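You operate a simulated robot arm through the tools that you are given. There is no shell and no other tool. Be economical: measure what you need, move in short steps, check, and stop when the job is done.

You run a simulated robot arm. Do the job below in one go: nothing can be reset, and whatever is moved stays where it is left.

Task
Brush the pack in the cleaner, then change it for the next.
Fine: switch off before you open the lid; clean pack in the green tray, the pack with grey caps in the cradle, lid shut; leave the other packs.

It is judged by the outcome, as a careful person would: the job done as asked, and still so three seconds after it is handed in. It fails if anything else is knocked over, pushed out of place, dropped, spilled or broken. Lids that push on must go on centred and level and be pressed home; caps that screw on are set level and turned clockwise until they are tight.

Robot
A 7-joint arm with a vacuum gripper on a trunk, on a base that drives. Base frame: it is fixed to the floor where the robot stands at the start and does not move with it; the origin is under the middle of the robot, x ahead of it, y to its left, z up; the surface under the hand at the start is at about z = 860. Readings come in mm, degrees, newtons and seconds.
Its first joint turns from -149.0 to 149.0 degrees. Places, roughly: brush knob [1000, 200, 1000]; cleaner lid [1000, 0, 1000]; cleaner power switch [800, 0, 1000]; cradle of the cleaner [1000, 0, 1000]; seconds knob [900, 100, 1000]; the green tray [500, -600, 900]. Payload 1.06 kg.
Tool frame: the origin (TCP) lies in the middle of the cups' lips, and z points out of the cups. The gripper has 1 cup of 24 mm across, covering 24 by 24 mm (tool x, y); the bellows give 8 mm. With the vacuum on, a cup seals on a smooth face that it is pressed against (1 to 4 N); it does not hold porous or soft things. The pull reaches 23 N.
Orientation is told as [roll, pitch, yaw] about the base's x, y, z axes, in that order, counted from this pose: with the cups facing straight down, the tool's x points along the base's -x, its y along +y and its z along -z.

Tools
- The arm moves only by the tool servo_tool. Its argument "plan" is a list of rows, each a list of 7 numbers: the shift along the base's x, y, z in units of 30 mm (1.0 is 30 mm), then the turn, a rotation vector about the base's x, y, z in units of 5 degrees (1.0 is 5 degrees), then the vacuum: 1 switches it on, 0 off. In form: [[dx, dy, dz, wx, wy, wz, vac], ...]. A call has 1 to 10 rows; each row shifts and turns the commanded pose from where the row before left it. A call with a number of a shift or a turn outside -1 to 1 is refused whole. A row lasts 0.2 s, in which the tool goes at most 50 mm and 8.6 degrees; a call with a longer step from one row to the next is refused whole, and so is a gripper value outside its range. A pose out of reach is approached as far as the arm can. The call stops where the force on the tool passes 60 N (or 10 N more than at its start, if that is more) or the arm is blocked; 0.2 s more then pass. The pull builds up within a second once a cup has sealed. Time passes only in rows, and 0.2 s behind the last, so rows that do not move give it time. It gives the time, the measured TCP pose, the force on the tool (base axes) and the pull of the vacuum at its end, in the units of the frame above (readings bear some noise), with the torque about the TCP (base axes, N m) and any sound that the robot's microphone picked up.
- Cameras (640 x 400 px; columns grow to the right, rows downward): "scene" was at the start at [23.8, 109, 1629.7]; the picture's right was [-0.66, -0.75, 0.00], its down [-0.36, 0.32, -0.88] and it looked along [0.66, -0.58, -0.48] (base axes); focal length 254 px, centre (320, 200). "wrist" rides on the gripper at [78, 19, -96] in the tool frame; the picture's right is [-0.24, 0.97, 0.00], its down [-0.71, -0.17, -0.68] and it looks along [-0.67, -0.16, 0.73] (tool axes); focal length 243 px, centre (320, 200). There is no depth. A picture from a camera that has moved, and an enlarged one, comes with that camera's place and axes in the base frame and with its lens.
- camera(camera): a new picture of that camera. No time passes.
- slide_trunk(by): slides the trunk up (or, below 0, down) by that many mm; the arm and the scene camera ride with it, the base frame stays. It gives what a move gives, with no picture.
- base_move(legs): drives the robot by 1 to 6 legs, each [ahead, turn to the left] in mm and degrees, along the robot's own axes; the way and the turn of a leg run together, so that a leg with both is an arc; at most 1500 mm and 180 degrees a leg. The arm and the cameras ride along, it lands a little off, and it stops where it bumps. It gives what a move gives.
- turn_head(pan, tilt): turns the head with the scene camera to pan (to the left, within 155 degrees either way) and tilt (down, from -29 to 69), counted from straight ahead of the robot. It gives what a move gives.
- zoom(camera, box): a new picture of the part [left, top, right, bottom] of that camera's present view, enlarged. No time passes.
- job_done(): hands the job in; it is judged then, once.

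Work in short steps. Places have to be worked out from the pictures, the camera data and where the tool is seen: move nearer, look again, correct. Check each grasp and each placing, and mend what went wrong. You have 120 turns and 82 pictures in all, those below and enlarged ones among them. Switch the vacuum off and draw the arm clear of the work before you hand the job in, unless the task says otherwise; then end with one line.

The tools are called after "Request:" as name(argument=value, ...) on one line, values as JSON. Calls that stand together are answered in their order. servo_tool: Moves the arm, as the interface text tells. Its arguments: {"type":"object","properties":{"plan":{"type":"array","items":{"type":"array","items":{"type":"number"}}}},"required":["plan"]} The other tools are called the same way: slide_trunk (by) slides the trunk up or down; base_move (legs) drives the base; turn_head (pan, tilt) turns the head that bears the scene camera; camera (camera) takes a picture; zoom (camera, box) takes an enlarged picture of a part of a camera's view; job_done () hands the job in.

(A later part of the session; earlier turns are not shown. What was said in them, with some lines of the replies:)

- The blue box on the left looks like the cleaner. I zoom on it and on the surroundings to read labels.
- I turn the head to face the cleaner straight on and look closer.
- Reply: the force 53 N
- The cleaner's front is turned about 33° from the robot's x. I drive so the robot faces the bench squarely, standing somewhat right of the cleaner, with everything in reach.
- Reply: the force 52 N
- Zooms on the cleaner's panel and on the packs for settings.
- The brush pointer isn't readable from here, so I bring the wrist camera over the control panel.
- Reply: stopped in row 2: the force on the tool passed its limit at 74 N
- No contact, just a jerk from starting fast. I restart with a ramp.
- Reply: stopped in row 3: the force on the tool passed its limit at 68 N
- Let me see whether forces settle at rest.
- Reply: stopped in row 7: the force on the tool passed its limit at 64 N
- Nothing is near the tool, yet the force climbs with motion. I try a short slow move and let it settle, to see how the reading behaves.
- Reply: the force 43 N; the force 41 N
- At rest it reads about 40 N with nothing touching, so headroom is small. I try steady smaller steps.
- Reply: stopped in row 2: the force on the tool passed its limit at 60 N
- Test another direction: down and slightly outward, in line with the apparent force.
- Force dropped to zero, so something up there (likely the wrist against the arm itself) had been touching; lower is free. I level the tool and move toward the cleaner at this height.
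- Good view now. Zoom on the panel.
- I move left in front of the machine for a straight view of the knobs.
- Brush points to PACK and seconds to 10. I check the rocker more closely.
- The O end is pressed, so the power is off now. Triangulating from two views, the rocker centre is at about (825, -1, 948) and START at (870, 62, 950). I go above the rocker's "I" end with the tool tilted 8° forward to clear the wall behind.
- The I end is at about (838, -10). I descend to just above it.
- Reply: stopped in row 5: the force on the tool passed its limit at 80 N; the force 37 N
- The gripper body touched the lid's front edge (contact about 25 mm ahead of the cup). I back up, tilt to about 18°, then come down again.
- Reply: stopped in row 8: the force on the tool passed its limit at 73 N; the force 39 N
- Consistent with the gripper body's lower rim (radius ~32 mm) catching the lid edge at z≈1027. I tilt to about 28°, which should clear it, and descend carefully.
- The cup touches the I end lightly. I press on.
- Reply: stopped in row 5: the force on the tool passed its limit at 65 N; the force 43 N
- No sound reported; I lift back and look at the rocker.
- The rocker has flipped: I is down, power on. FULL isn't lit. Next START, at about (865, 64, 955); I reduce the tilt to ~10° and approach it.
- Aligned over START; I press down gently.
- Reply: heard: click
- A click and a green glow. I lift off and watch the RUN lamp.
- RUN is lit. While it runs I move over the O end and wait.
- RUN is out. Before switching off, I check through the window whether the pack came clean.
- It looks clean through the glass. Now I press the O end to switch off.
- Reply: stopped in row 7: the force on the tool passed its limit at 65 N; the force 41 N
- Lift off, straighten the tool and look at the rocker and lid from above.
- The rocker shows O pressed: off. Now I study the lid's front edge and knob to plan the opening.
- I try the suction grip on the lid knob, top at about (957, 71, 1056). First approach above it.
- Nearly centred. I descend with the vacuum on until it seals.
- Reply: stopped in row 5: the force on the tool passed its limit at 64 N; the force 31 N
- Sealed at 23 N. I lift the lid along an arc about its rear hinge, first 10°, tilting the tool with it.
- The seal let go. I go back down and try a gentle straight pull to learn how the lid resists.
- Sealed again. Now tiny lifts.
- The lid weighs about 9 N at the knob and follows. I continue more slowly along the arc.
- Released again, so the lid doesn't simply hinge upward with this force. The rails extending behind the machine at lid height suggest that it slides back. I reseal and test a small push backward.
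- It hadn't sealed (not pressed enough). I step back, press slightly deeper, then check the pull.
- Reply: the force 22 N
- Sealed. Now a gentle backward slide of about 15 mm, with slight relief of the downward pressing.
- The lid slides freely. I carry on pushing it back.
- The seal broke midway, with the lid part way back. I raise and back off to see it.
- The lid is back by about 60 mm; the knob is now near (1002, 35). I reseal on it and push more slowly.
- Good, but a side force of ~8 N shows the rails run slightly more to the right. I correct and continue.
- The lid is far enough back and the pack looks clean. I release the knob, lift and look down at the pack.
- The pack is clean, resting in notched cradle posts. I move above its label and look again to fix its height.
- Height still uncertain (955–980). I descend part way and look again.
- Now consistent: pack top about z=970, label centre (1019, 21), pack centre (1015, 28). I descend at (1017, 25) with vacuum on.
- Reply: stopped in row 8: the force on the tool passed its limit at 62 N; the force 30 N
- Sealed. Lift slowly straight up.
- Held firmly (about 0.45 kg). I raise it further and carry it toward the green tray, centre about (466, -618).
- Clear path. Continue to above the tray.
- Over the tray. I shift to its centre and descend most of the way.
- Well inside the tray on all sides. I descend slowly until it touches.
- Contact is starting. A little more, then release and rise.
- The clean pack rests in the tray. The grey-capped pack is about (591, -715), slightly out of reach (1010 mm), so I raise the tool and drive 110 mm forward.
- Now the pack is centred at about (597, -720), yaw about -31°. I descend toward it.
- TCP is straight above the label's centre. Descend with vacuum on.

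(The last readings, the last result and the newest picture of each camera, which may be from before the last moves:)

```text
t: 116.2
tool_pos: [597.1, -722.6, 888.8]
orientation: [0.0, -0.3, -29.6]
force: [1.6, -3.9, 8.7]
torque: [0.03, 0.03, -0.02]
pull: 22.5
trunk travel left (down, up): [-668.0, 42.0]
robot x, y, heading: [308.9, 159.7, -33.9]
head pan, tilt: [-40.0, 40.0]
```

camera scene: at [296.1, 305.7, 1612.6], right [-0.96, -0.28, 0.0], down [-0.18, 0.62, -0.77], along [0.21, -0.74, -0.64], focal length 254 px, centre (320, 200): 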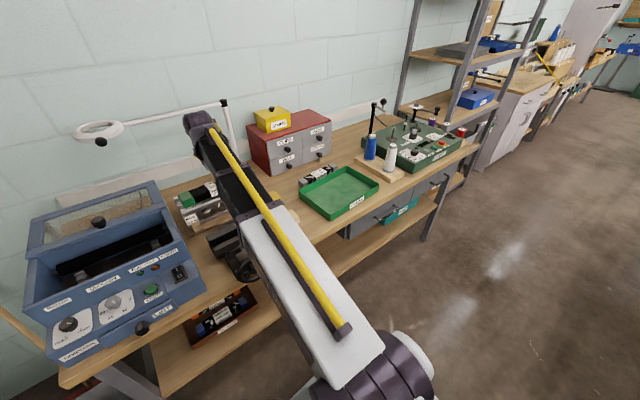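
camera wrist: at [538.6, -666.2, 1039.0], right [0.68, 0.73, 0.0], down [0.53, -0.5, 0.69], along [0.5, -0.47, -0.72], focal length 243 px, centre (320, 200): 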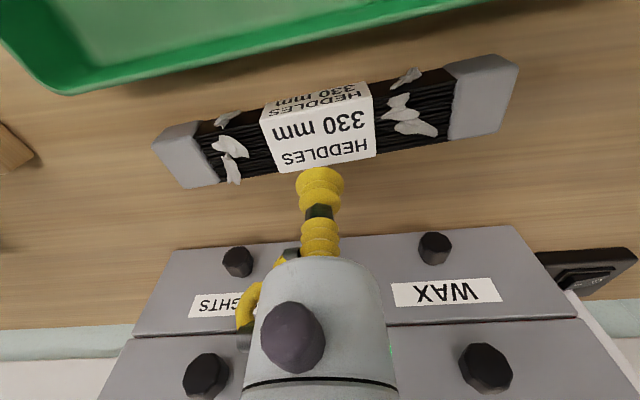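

Sealed. Lift slowly.

Request:
servo_tool(plan=[[0, 0, 0.1, 0, 0, 0, 1], [0, 0, 0.1, 0, 0, 0, 1], [0, 0, 0.15, 0, 0, 0, 1], [0, 0, 0.25, 0, 0, 0, 1], [0, 0, 0.35, 0, 0, 0, 1], [0, 0, 0.4, 0, 0, 0, 1], [0, 0, 0.4, 0, 0, 0, 1], [0, 0, 0.4, 0, 0, 0, 1], [0, 0, 0.3, 0, 0, 0, 1], [0, 0, 0.15, 0, 0, 0, 1]])

Request:
camera(camera="wrist")

```text
t: 118.4
tool_pos: [596.7, -720.4, 966.1]
orientation: [0.0, -0.2, -29.6]
force: [0.8, 0.9, -3.3]
torque: [0.03, 0.0, 0.01]
pull: 23.0
trunk travel left (down, up): [-668.0, 42.0]
robot x, y, heading: [310.0, 158.4, -34.0]
head pan, tilt: [-40.0, 40.0]
```

```text
25 pictures are left
camera wrist: at [537.6, -665.7, 1061.9], right [0.68, 0.73, 0.0], down [0.53, -0.5, 0.69], along [0.5, -0.47, -0.72], focal length 243 px, centre (320, 200)
```

wrist: 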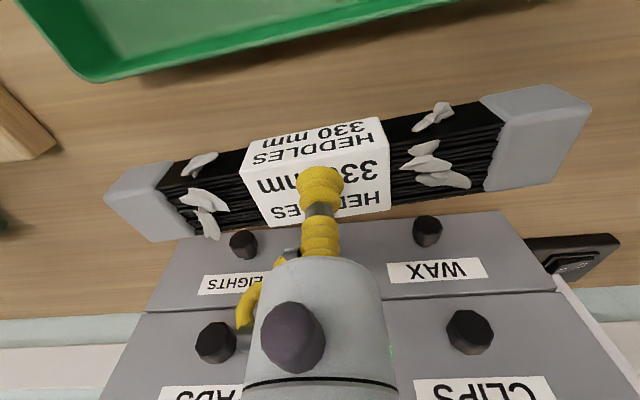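

Held. It sits about 2° and 3 mm different relative to the cup than the green one did; I account for this. Now I raise it and carry it to the cleaner, turning about -4.7°.

Request:
servo_tool(plan=[[0, 0, 0.4, 0, 0, 0, 1], [0, 0, 0.7, 0, 0, 0, 1], [0, 0, 0.9, 0, 0, 0, 1], [0, 0, 1, 0, 0, 0, 1], [0, 0, 1, 0, 0, 0, 1], [0, 0.1, 0.8, 0, 0, 0, 1], [0.1, 0.25, 0.5, 0, 0, 0, 1], [0.25, 0.45, 0.2, 0, 0, 0, 1], [0.38, 0.66, 0, 0, 0, 0, 1], [0.41, 0.727, 0, 0, 0, 0, 1]])

Request:
servo_tool(plan=[[0.41, 0.727, 0, 0, 0, -0.1, 1], [0.41, 0.727, 0, 0, 0, -0.1, 1], [0.41, 0.727, 0, 0, 0, -0.1, 1], [0.41, 0.727, 0, 0, 0, -0.1, 1], [0.41, 0.727, 0, 0, 0, -0.1, 1], [0.41, 0.727, 0, 0, 0, -0.1, 1], [0.41, 0.727, 0, 0, 0, -0.1, 1], [0.41, 0.727, 0, 0, 0, -0.1, 1], [0.41, 0.727, 0, 0, 0, -0.1, 1], [0.41, 0.727, 0, 0, 0, -0.04, 1]])

Request:
servo_tool(plan=[[0.41, 0.727, 0, 0, 0, 0, 1], [0.41, 0.727, 0, 0, 0, 0, 1], [0.41, 0.727, 0, 0, 0, 0, 1], [0.41, 0.727, 0, 0, 0, 0, 1], [0.41, 0.727, 0, 0, 0, 0, 1], [0.41, 0.727, 0, 0, 0, 0, 1], [0.41, 0.727, 0, 0, 0, 0, 1], [0.41, 0.727, 0, 0, 0, 0, 1], [0.35, 0.62, 0, 0, 0, 0, 1], [0.2, 0.35, 0, 0, 0, 0, 1]])

Request:
camera(camera="wrist")

```text
t: 120.6
tool_pos: [630.0, -654.0, 1133.8]
orientation: [0.0, -0.4, -29.5]
force: [-1.0, -0.9, -3.8]
torque: [0.04, 0.06, 0.0]
pull: 22.9
trunk travel left (down, up): [-668.0, 42.0]
robot x, y, heading: [309.9, 160.1, -34.0]
head pan, tilt: [-40.0, 40.0]
```

```text
t: 122.8
tool_pos: [753.4, -437.6, 1132.1]
orientation: [0.0, -0.4, -34.2]
force: [0.9, 0.2, -4.9]
torque: [0.02, 0.01, -0.01]
pull: 23.0
trunk travel left (down, up): [-668.0, 42.0]
robot x, y, heading: [303.4, 158.0, -33.8]
head pan, tilt: [-40.0, 40.0]
```

```text
t: 125.0
tool_pos: [868.0, -233.0, 1130.6]
orientation: [0.0, -0.3, -34.3]
force: [-0.3, -0.9, -3.5]
torque: [0.0, -0.01, -0.03]
pull: 22.8
trunk travel left (down, up): [-668.0, 42.0]
robot x, y, heading: [306.0, 159.2, -34.1]
head pan, tilt: [-40.0, 40.0]
```

```text
24 pictures are left
camera wrist: at [815.0, -173.5, 1226.5], right [0.74, 0.67, 0.0], down [0.48, -0.54, 0.69], along [0.46, -0.51, -0.72], focal length 243 px, centre (320, 200)
```

wrist: 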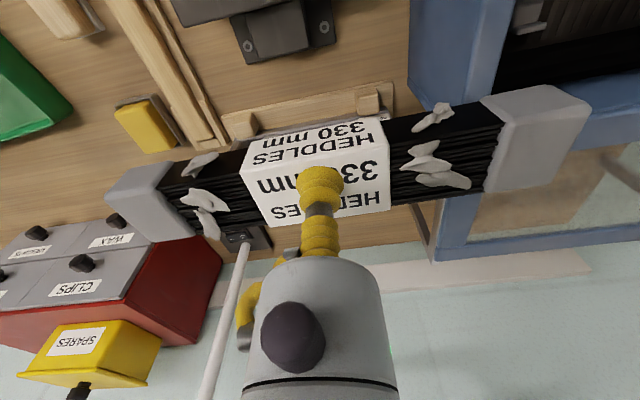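

Holding well. On to above the cradle at about (1015.5, 21.5).

Request:
servo_tool(plan=[[0.2, 0.35, 0, 0, 0, 0, 1], [0.4, 0.69, 0, 0, 0, 0, 1], [0.5, 0.86, 0, 0, 0, 0, 1], [0.55, 0.95, 0, 0, 0, 0, 1], [0.58, 1, 0, 0, 0, 0, 1], [0.58, 1, 0, 0, 0, 0, 1], [0.55, 0.95, 0, 0, 0, 0, 1], [0.5, 0.86, 0, 0, 0, 0, 1], [0.45, 0.78, 0, 0, 0, 0, 1], [0.35, 0.6, 0, 0, 0, 0, 1]])

Request:
servo_tool(plan=[[0.15, 0.26, 0, 0, 0, 0, 1], [0.1, 0.15, 0, 0, 0, 0, 1], [0, 0, -0.3, 0, 0, 0, 1], [0, 0, -0.5, 0, 0, 0, 1], [0, 0, -0.5, 0, 0, 0, 1], [0, 0, -0.3, 0, 0, 0, 1], [0, 0, 0, 0, 0, 0, 1]])

Request:
camera(camera="wrist")

```text
t: 127.2
tool_pos: [1010.6, 7.5, 1132.9]
orientation: [0.0, -0.3, -34.5]
force: [0.1, -0.2, -4.0]
torque: [-0.02, 0.02, 0.01]
pull: 23.0
trunk travel left (down, up): [-668.0, 42.0]
robot x, y, heading: [306.7, 158.9, -33.8]
head pan, tilt: [-40.0, 40.0]
```

```text
t: 128.8
tool_pos: [1015.2, 19.1, 1084.8]
orientation: [0.0, -0.5, -34.2]
force: [0.2, 0.3, -4.1]
torque: [0.04, 0.01, 0.01]
pull: 22.9
trunk travel left (down, up): [-668.0, 42.0]
robot x, y, heading: [308.4, 158.3, -33.5]
head pan, tilt: [-40.0, 40.0]
```

```text
23 pictures are left
camera wrist: at [962.2, 80.3, 1179.6], right [0.74, 0.67, 0.0], down [0.48, -0.54, 0.69], along [0.46, -0.51, -0.72], focal length 243 px, centre (320, 200)
```

wrist: 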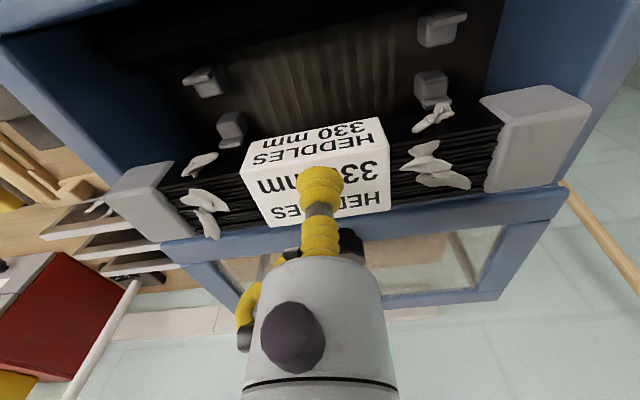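

Computed pack (centre (1013, 26), yaw -37°) matches the cradle posts (centre (1012, 27), yaw -37°). I lower straight down.

Request:
servo_tool(plan=[[0, 0, -0.3, 0, 0, 0, 1], [0, 0, -0.5, 0, 0, 0, 1], [0, 0, -0.6, 0, 0, 0, 1], [0, 0, -0.6, 0, 0, 0, 1], [0, 0, -0.5, 0, 0, 0, 1], [0, 0, -0.3, 0, 0, 0, 1], [0, 0, -0.15, 0, 0, 0, 1], [0, 0, 0, 0, 0, 0, 1]])

Request:
camera(camera="wrist")

```text
t: 130.6
tool_pos: [1016.7, 19.9, 996.1]
orientation: [0.0, -0.4, -34.3]
force: [-0.9, -0.1, 4.4]
torque: [-0.07, -0.12, -0.02]
pull: 22.9
trunk travel left (down, up): [-668.0, 42.0]
robot x, y, heading: [302.5, 160.4, -33.9]
head pan, tilt: [-40.0, 40.0]
```

```text
22 pictures are left
camera wrist: at [961.8, 80.5, 1091.5], right [0.74, 0.67, 0.0], down [0.48, -0.54, 0.69], along [0.46, -0.51, -0.72], focal length 243 px, centre (320, 200)
```

wrist: 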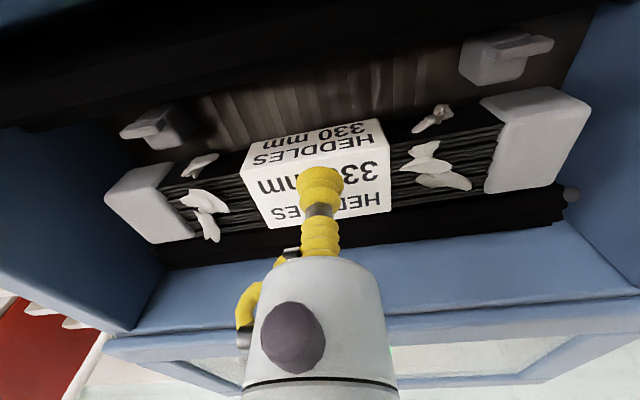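

It touched 19 mm too early, with the reaction 16 mm toward the back: the pack is riding on the rear posts. I lift a bit, shift about 5 mm to the front, and lower again.

Request:
servo_tool(plan=[[0, 0, 0.2, 0, 0, 0, 1], [0, 0, 0.15, 0, 0, 0, 1], [-0.09, 0.1, 0, 0, 0, 0, 1], [0, 0, 0, 0, 0, 0, 1], [0, 0, -0.15, 0, 0, 0, 1], [0, 0, -0.15, 0, 0, 0, 1], [0, 0, -0.1, 0, 0, 0, 1], [0, 0, -0.1, 0, 0, 0, 1], [0, 0, 0, 0, 0, 0, 1]])

```text
t: 132.6
tool_pos: [1013.4, 22.5, 989.8]
orientation: [0.0, -0.2, -34.2]
force: [-0.2, 0.4, -4.4]
torque: [0.02, 0.0, -0.01]
pull: 22.7
trunk travel left (down, up): [-668.0, 42.0]
robot x, y, heading: [309.3, 157.4, -33.8]
head pan, tilt: [-40.0, 40.0]
```

Now it hangs free at 990, below the previous contact. Lower further.

Request:
servo_tool(plan=[[0, 0, -0.1, 0, 0, 0, 1], [0, 0, -0.1, 0, 0, 0, 1], [0, 0, -0.08, 0, 0, 0, 1], [0, 0, -0.06, 0, 0, 0, 1], [0, 0, 0, 0, 0, 0, 1]])

Request:
camera(camera="wrist")

```text
t: 133.8
tool_pos: [1011.8, 22.3, 980.3]
orientation: [0.0, -0.5, -34.3]
force: [7.4, 2.3, 15.3]
torque: [0.06, 0.1, -0.08]
pull: 22.9
trunk travel left (down, up): [-668.0, 42.0]
robot x, y, heading: [308.6, 160.0, -34.2]
head pan, tilt: [-40.0, 40.0]
```

```text
21 pictures are left
camera wrist: at [959.1, 82.6, 1076.2], right [0.74, 0.67, 0.0], down [0.48, -0.54, 0.69], along [0.46, -0.51, -0.72], focal length 243 px, centre (320, 200)
```

wrist: 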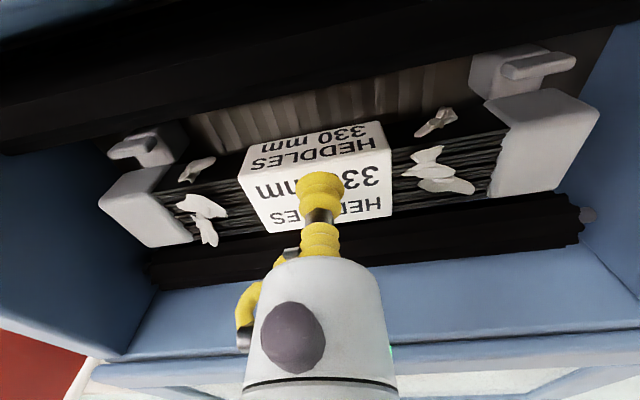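

It seems seated (z≈980 with firm reaction). I release, rise and look.

Request:
servo_tool(plan=[[0.05, 0, 0.05, 0, 0, 0, 0], [0, 0, 0, 0, 0, 0, 0], [0, 0, 0, 0, 0, 0, 0], [0, 0, 0.1, 0, 0, 0, 0], [0, 0, 0.2, 0, 0, 0, 0], [0, 0, 0.4, 0, 0, 0, 0], [0, 0, 0.6, 0, 0, 0, 0], [0, 0, 0.7, 0, 0, 0, 0], [0, 0, 0.5, 0, 0, 0, 0], [0, 0, 0.3, 0, 0, 0, 0]])

Request:
zoom(camera="wrist", box=[150, 10, 534, 250])

```text
t: 136.0
tool_pos: [1012.7, 21.8, 1065.1]
orientation: [0.0, -0.4, -34.2]
force: [-0.3, -0.1, -0.3]
torque: [0.01, -0.02, -0.01]
pull: 0.1
trunk travel left (down, up): [-668.0, 42.0]
robot x, y, heading: [306.7, 161.0, -34.2]
head pan, tilt: [-40.0, 40.0]
```

```text
1.67 times, centred on (342, 130) of wrist
camera zoom: at [959.8, 81.8, 1161.6], right [0.74, 0.67, 0.0], down [0.48, -0.54, 0.69], along [0.46, -0.51, -0.72], focal length 404 px, centre (283, 317)
```

zoom: 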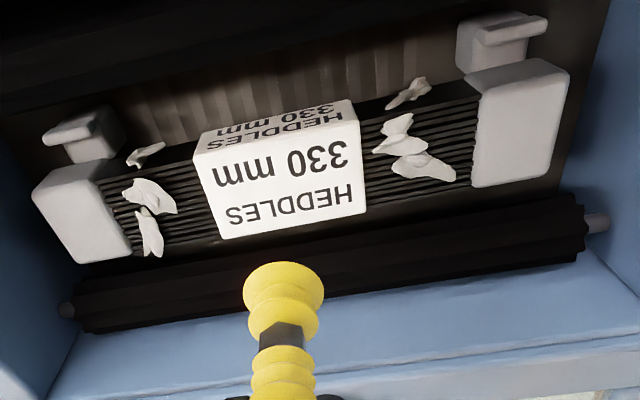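

The grey-capped pack sits level between the posts at the right height. Next I move above the lid knob near (1093, -33).

Request:
servo_tool(plan=[[0, 0, 0.4, 0, 0, 0, 0], [0.1, -0.07, 0.6, 0, 0, 0, 0], [0.4, -0.28, 0.3, 0, 0, 0, 0], [0.6, -0.42, 0, 0, 0, 0, 0], [0.6, -0.42, 0, 0, 0, 0, 0], [0.55, -0.37, 0, 0, 0, 0, 0], [0.3, -0.2, -0.2, 0, 0, 0, 0], [0.1, -0.06, -0.2, 0, 0, 0, 0]])

Request:
camera(camera="wrist")

```text
t: 137.8
tool_pos: [1094.6, -31.0, 1091.1]
orientation: [-0.1, -0.4, -34.3]
force: [-0.2, -0.9, -0.6]
torque: [0.0, 0.06, 0.0]
pull: 0.1
trunk travel left (down, up): [-668.0, 42.0]
robot x, y, heading: [309.1, 158.1, -33.8]
head pan, tilt: [-40.0, 40.0]
```

```text
19 pictures are left
camera wrist: at [1040.6, 28.5, 1187.8], right [0.74, 0.67, 0.0], down [0.48, -0.54, 0.69], along [0.46, -0.51, -0.72], focal length 243 px, centre (320, 200)
```

wrist: 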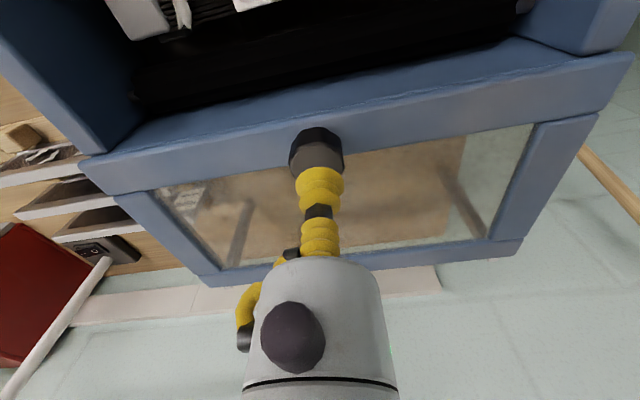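

Aligned. Descend and seal on the knob.

Request:
servo_tool(plan=[[-0.03, -0.1, -0.3, 0, 0, 0, 1], [0, 0, -0.3, 0, 0, 0, 1], [0, 0, -0.15, 0, 0, 0, 1], [0, 0, -0.1, 0, 0, 0, 1], [0, 0, -0.07, 0, 0, 0, 1], [0, 0, 0, 0, 0, 0, 1], [0, 0, 0, 0, 0, 0, 1]])

```text
t: 139.4
tool_pos: [1092.1, -35.1, 1065.8]
orientation: [0.0, -0.4, -34.3]
force: [1.5, 1.2, 14.1]
torque: [0.04, 0.04, -0.01]
pull: 23.1
trunk travel left (down, up): [-668.0, 42.0]
robot x, y, heading: [307.1, 161.3, -33.7]
head pan, tilt: [-40.0, 40.0]
```

Sealed. Pull the lid forward slowly along (-0.811, 0.585).

Request:
servo_tool(plan=[[-0.03, 0.022, 0.05, 0, 0, 0, 1], [-0.07, 0.05, 0.03, 0, 0, 0, 1], [-0.12, 0.086, 0, 0, 0, 0, 1], [-0.15, 0.108, 0, 0, 0, 0, 1], [-0.15, 0.108, 0, 0, 0, 0, 1], [-0.15, 0.108, 0, 0, 0, 0, 1], [-0.15, 0.108, 0, 0, 0, 0, 1], [-0.15, 0.108, 0, 0, 0, 0, 1], [-0.12, 0.086, 0, 0, 0, 0, 1], [-0.06, 0.043, 0, 0, 0, 0, 1]])

Request:
servo_tool(plan=[[-0.06, 0.043, 0, 0, 0, 0, 1], [-0.12, 0.086, 0, 0, 0, 0, 1], [-0.15, 0.108, 0, 0, 0, 0, 1], [-0.15, 0.108, 0, 0, 0, 0, 1], [-0.15, 0.108, 0, 0, 0, 0, 1], [-0.15, 0.108, 0, 0, 0, 0, 1], [-0.15, 0.108, 0, 0, 0, 0, 1], [-0.15, 0.108, 0, 0, 0, 0, 1], [-0.12, 0.086, 0, 0, 0, 0, 1], [-0.06, 0.043, 0, 0, 0, 0, 1]])

```text
t: 141.6
tool_pos: [1059.6, -9.9, 1068.7]
orientation: [0.0, -0.4, -34.2]
force: [2.1, 1.8, 1.8]
torque: [0.04, 0.03, 0.13]
pull: 22.9
trunk travel left (down, up): [-668.0, 42.0]
robot x, y, heading: [305.1, 157.4, -34.1]
head pan, tilt: [-40.0, 40.0]
```

```text
t: 143.8
tool_pos: [1020.8, 18.3, 1067.6]
orientation: [0.1, -0.3, -34.2]
force: [2.5, 2.8, 4.5]
torque: [-0.02, 0.06, 0.08]
pull: 22.9
trunk travel left (down, up): [-668.0, 42.0]
robot x, y, heading: [308.4, 161.3, -33.9]
head pan, tilt: [-40.0, 40.0]
```

Works. Continue the remaining ~80 mm until it stops.

Request:
servo_tool(plan=[[-0.06, 0.05, 0, 0, 0, 0, 1], [-0.12, 0.09, 0, 0, 0, 0, 1], [-0.15, 0.112, 0, 0, 0, 0, 1], [-0.15, 0.112, 0, 0, 0, 0, 1], [-0.15, 0.112, 0, 0, 0, 0, 1], [-0.15, 0.112, 0, 0, 0, 0, 1], [-0.15, 0.112, 0, 0, 0, 0, 1], [-0.15, 0.112, 0, 0, 0, 0, 1], [-0.12, 0.09, 0, 0, 0, 0, 1], [-0.06, 0.045, 0, 0, 0, 0, 1]])

Request:
servo_tool(plan=[[-0.06, 0.045, 0, 0, 0, 0, 1], [-0.1, 0.072, 0, 0, 0, 0, 1], [-0.12, 0.086, 0, 0, 0, 0, 1], [-0.12, 0.086, 0, 0, 0, 0, 1], [-0.12, 0.086, 0, 0, 0, 0, 1], [-0.12, 0.086, 0, 0, 0, 0, 1], [-0.1, 0.072, 0, 0, 0, 0, 1], [-0.06, 0.043, 0, 0, 0, 0, 1], [0, 0, 0, 0, 0, 0, 1]])

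```text
t: 146.0
tool_pos: [982.2, 45.2, 1068.7]
orientation: [-0.1, -0.4, -34.3]
force: [1.1, -0.9, 2.6]
torque: [-0.01, 0.05, 0.06]
pull: 23.4
trunk travel left (down, up): [-668.0, 42.0]
robot x, y, heading: [308.4, 163.4, -34.0]
head pan, tilt: [-40.0, 40.0]
```

```text
t: 148.0
tool_pos: [960.1, 62.8, 1067.8]
orientation: [0.1, -0.4, -34.3]
force: [1.4, 0.4, 2.9]
torque: [0.01, 0.03, -0.26]
pull: 23.0
trunk travel left (down, up): [-668.0, 42.0]
robot x, y, heading: [307.8, 157.8, -33.9]
head pan, tilt: [-40.0, 40.0]
```

Nearly closed; I creep on a few mm, expecting the stop.

Request:
servo_tool(plan=[[-0.05, 0.036, 0, 0, 0, 0, 1], [-0.06, 0.043, 0, 0, 0, 0, 1], [-0.06, 0.043, 0, 0, 0, 0, 1], [-0.05, 0.036, 0, 0, 0, 0, 1], [0, 0, 0, 0, 0, 0, 1]])

```text
t: 149.2
tool_pos: [952.6, 67.9, 1068.9]
orientation: [0.0, -0.3, -34.3]
force: [-0.9, 1.8, 2.6]
torque: [0.0, 0.02, 0.14]
pull: 22.8
trunk travel left (down, up): [-668.0, 42.0]
robot x, y, heading: [308.4, 159.0, -33.9]
head pan, tilt: [-40.0, 40.0]
```

Request:
turn_head(pan=15, tilt=45)

Request:
camera(camera="scene")

Request:
camera(camera="wrist")

```text
t: 150.4
tool_pos: [952.9, 69.5, 1067.6]
orientation: [0.0, -0.3, -34.3]
force: [-2.3, 1.7, 1.8]
torque: [0.0, 0.08, 0.04]
pull: 23.3
trunk travel left (down, up): [-668.0, 42.0]
robot x, y, heading: [309.1, 160.5, -34.0]
head pan, tilt: [15.0, 45.0]
```

```text
18 pictures are left
camera scene: at [441.9, 298.9, 1605.4], right [-0.32, -0.95, 0.0], down [-0.67, 0.23, -0.71], along [0.67, -0.23, -0.71], focal length 254 px, centre (320, 200)
```

scene: 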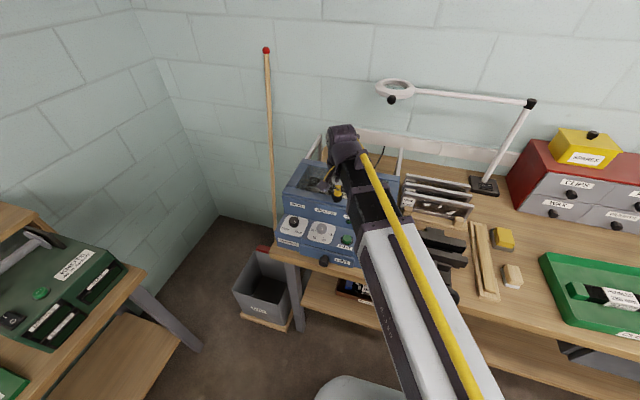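

```text
17 pictures are left
camera wrist: at [898.9, 127.9, 1163.8], right [0.74, 0.67, 0.0], down [0.48, -0.54, 0.69], along [0.46, -0.51, -0.72], focal length 243 px, centre (320, 200)
```

wrist: 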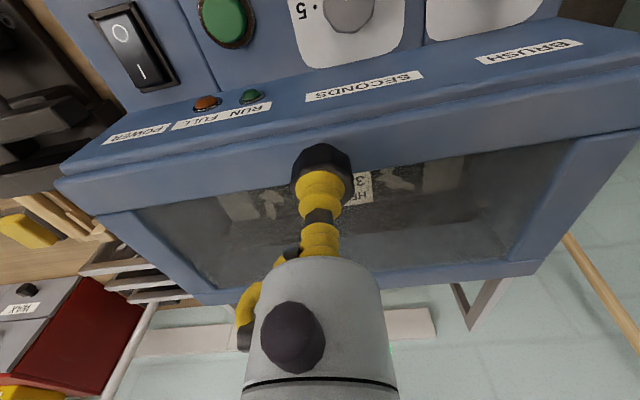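

Request:
zoom(camera="wrist", box=[330, 40, 640, 234])

```text
2.06 times, centred on (485, 137) of wrist
camera zoom: at [898.9, 127.9, 1163.8], right [0.74, 0.67, 0.0], down [0.48, -0.54, 0.69], along [0.46, -0.51, -0.72], focal length 500 px, centre (-20, 330)
```

zoom: 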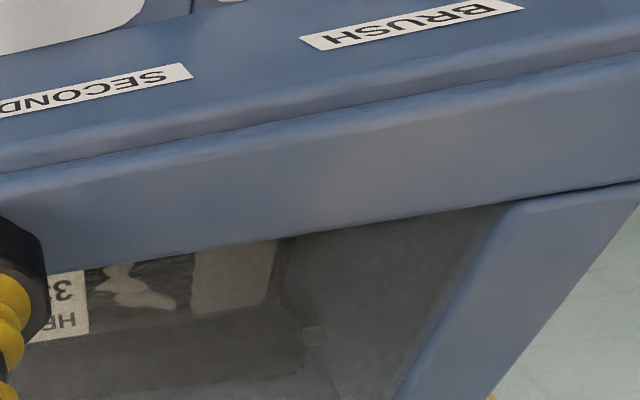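

The lid's front edge computes to the same place as when first closed. I nudge 4 mm further to confirm it's against its stop.

Request:
servo_tool(plan=[[-0.04, 0.03, 0, 0, 0, 0, 1], [-0.04, 0.03, 0, 0, 0, 0, 1], [-0.04, 0.03, 0, 0, 0, 0, 1], [0, 0, 0, 0, 0, 0, 1]])

```text
t: 151.4
tool_pos: [949.2, 70.4, 1068.7]
orientation: [0.0, -0.4, -34.4]
force: [-2.2, -1.9, 0.8]
torque: [-0.03, 0.04, 0.13]
pull: 23.0
trunk travel left (down, up): [-668.0, 42.0]
robot x, y, heading: [308.1, 159.3, -33.8]
head pan, tilt: [15.0, 45.0]
```

No resistance yet; keep creeping.

Request:
servo_tool(plan=[[-0.05, 0.035, 0, 0, 0, 0, 1], [-0.05, 0.035, 0, 0, 0, 0, 1], [-0.05, 0.035, 0, 0, 0, 0, 1], [-0.05, 0.035, 0, 0, 0, 0, 1], [0, 0, 0, 0, 0, 0, 1]])

Request:
camera(camera="wrist")

```text
t: 152.6
tool_pos: [939.5, 76.6, 1067.4]
orientation: [0.0, -0.1, -34.2]
force: [-0.3, -0.1, 3.3]
torque: [0.02, -0.04, 0.01]
pull: 0.0
trunk travel left (down, up): [-668.0, 42.0]
robot x, y, heading: [309.0, 160.3, -33.9]
head pan, tilt: [15.0, 45.0]
```

```text
15 pictures are left
camera wrist: at [887.5, 135.9, 1163.0], right [0.74, 0.67, 0.0], down [0.49, -0.54, 0.69], along [0.46, -0.51, -0.73], focal length 243 px, centre (320, 200)
```

wrist: 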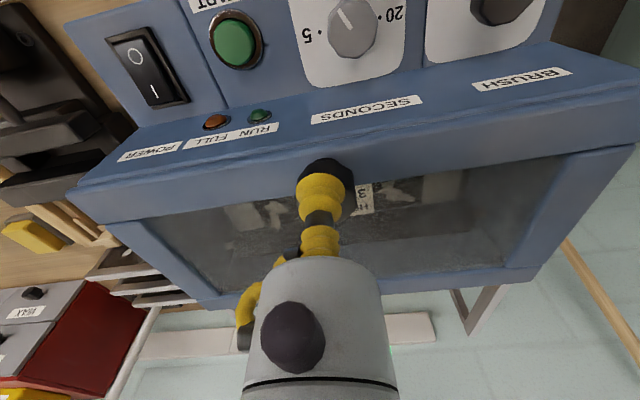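

The lid reached its stop and the cup let go; the strip in front of the lid is gone. Vacuum off, lift away and inspect.

Request:
servo_tool(plan=[[0, 0, 0.2, 0, 0, 0, 0], [0, 0, 0.5, 0, 0, 0, 0], [-0.3, 0.1, 0.7, 0, 0, 0, 0], [-0.7, 0.1, 0.7, 0, 0, 0, 0], [-1, 0.1, 0.4, 0, 0, 0, 0], [-1, 0.1, 0.1, 0, 0, 0, 0], [-1, 0.1, 0, 0, 0, 0, 0], [-0.6, 0.1, 0, 0, 0, 0, 0], [-0.2, 0, 0, 0, 0, 0, 0]])

Request:
camera(camera="wrist")

Request:
zoom(camera="wrist", box=[330, 120, 590, 282])

```text
t: 154.6
tool_pos: [805.9, 90.9, 1147.5]
orientation: [0.1, -0.3, -34.2]
force: [0.2, 0.2, 0.5]
torque: [-0.02, 0.01, 0.0]
pull: 0.0
out of reach, approached as far as the arm can: row 9
trunk travel left (down, up): [-668.0, 42.0]
robot x, y, heading: [306.2, 162.5, -33.9]
head pan, tilt: [15.0, 45.0]
```

```text
14 pictures are left
camera wrist: at [752.4, 152.2, 1243.7], right [0.74, 0.67, 0.0], down [0.49, -0.54, 0.69], along [0.46, -0.51, -0.72], focal length 243 px, centre (320, 200)
```

wrist: 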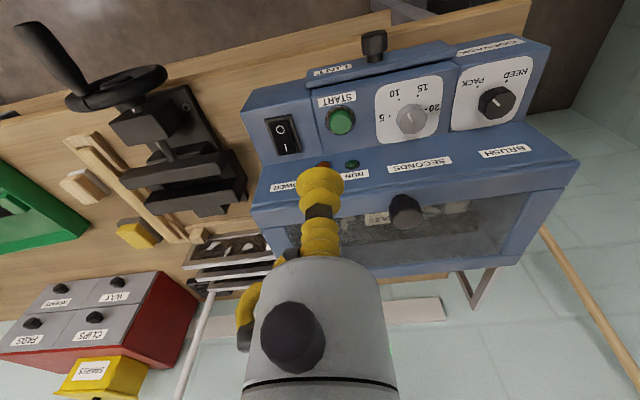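

```text
2.46 times, centred on (460, 201) of wrist
camera zoom: at [752.4, 152.2, 1243.7], right [0.74, 0.67, 0.0], down [0.49, -0.54, 0.69], along [0.46, -0.51, -0.72], focal length 597 px, centre (-25, 198)
```

zoom: 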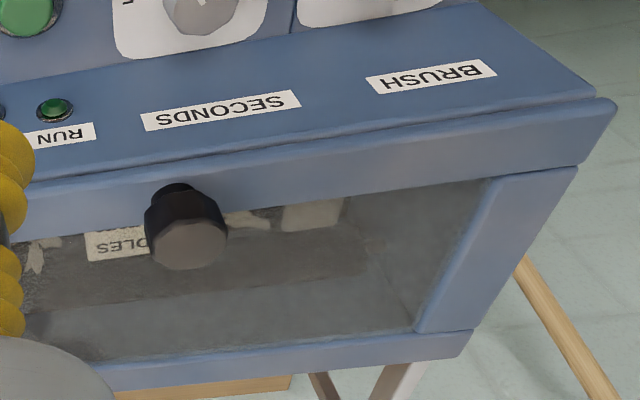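

The lid looks as it did when shut at the start. One last check of the tray and the bench.

Request:
turn_head(pan=-30, tilt=45)

Request:
camera(camera="scene")

Request:
zoom(camera="wrist", box=[250, 100, 314, 164])

```text
t: 155.7
tool_pos: [806.7, 92.6, 1148.9]
orientation: [0.0, -0.4, -34.3]
force: [-0.1, -0.1, 0.1]
torque: [0.0, 0.01, -0.03]
pull: 0.1
trunk travel left (down, up): [-668.0, 42.0]
robot x, y, heading: [303.4, 155.2, -33.6]
head pan, tilt: [-30.0, 45.0]
```

```text
12 pictures are left
camera scene: at [401.3, 252.1, 1605.3], right [-0.9, -0.44, 0.0], down [-0.31, 0.63, -0.71], along [0.31, -0.63, -0.71], focal length 254 px, centre (320, 200)
```

scene: 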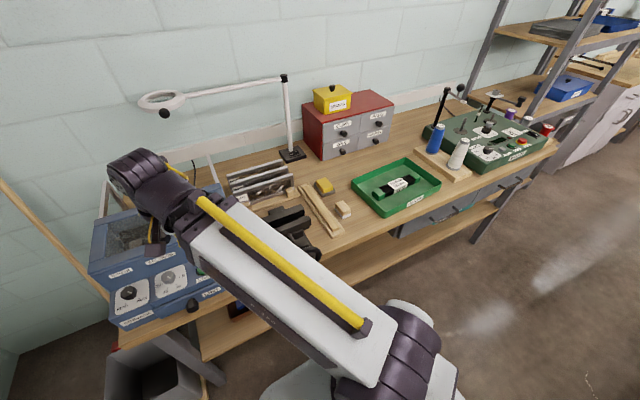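

```text
6.25 times, centred on (282, 132) of wrist
camera zoom: at [752.6, 152.1, 1243.6], right [0.74, 0.67, 0.0], down [0.49, -0.54, 0.69], along [0.46, -0.51, -0.72], focal length 1516 px, centre (558, 625)
```

zoom: 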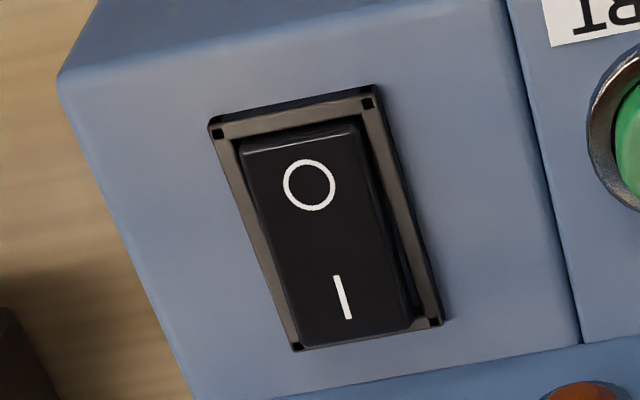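

Everything is in place: clean pack flat in the green tray, grey-capped pack in the cradle, lid shut, power off, vacuum off and the arm clear. I hand it in.

Request:
job_done()

```text
The job is handed in.
```

I brushed the pack for one 10-second cycle and switched the cleaner off before opening the lid. The clean pack is in the green tray, the grey-capped pack is in the cradle, the lid is shut, and the other packs were left alone.
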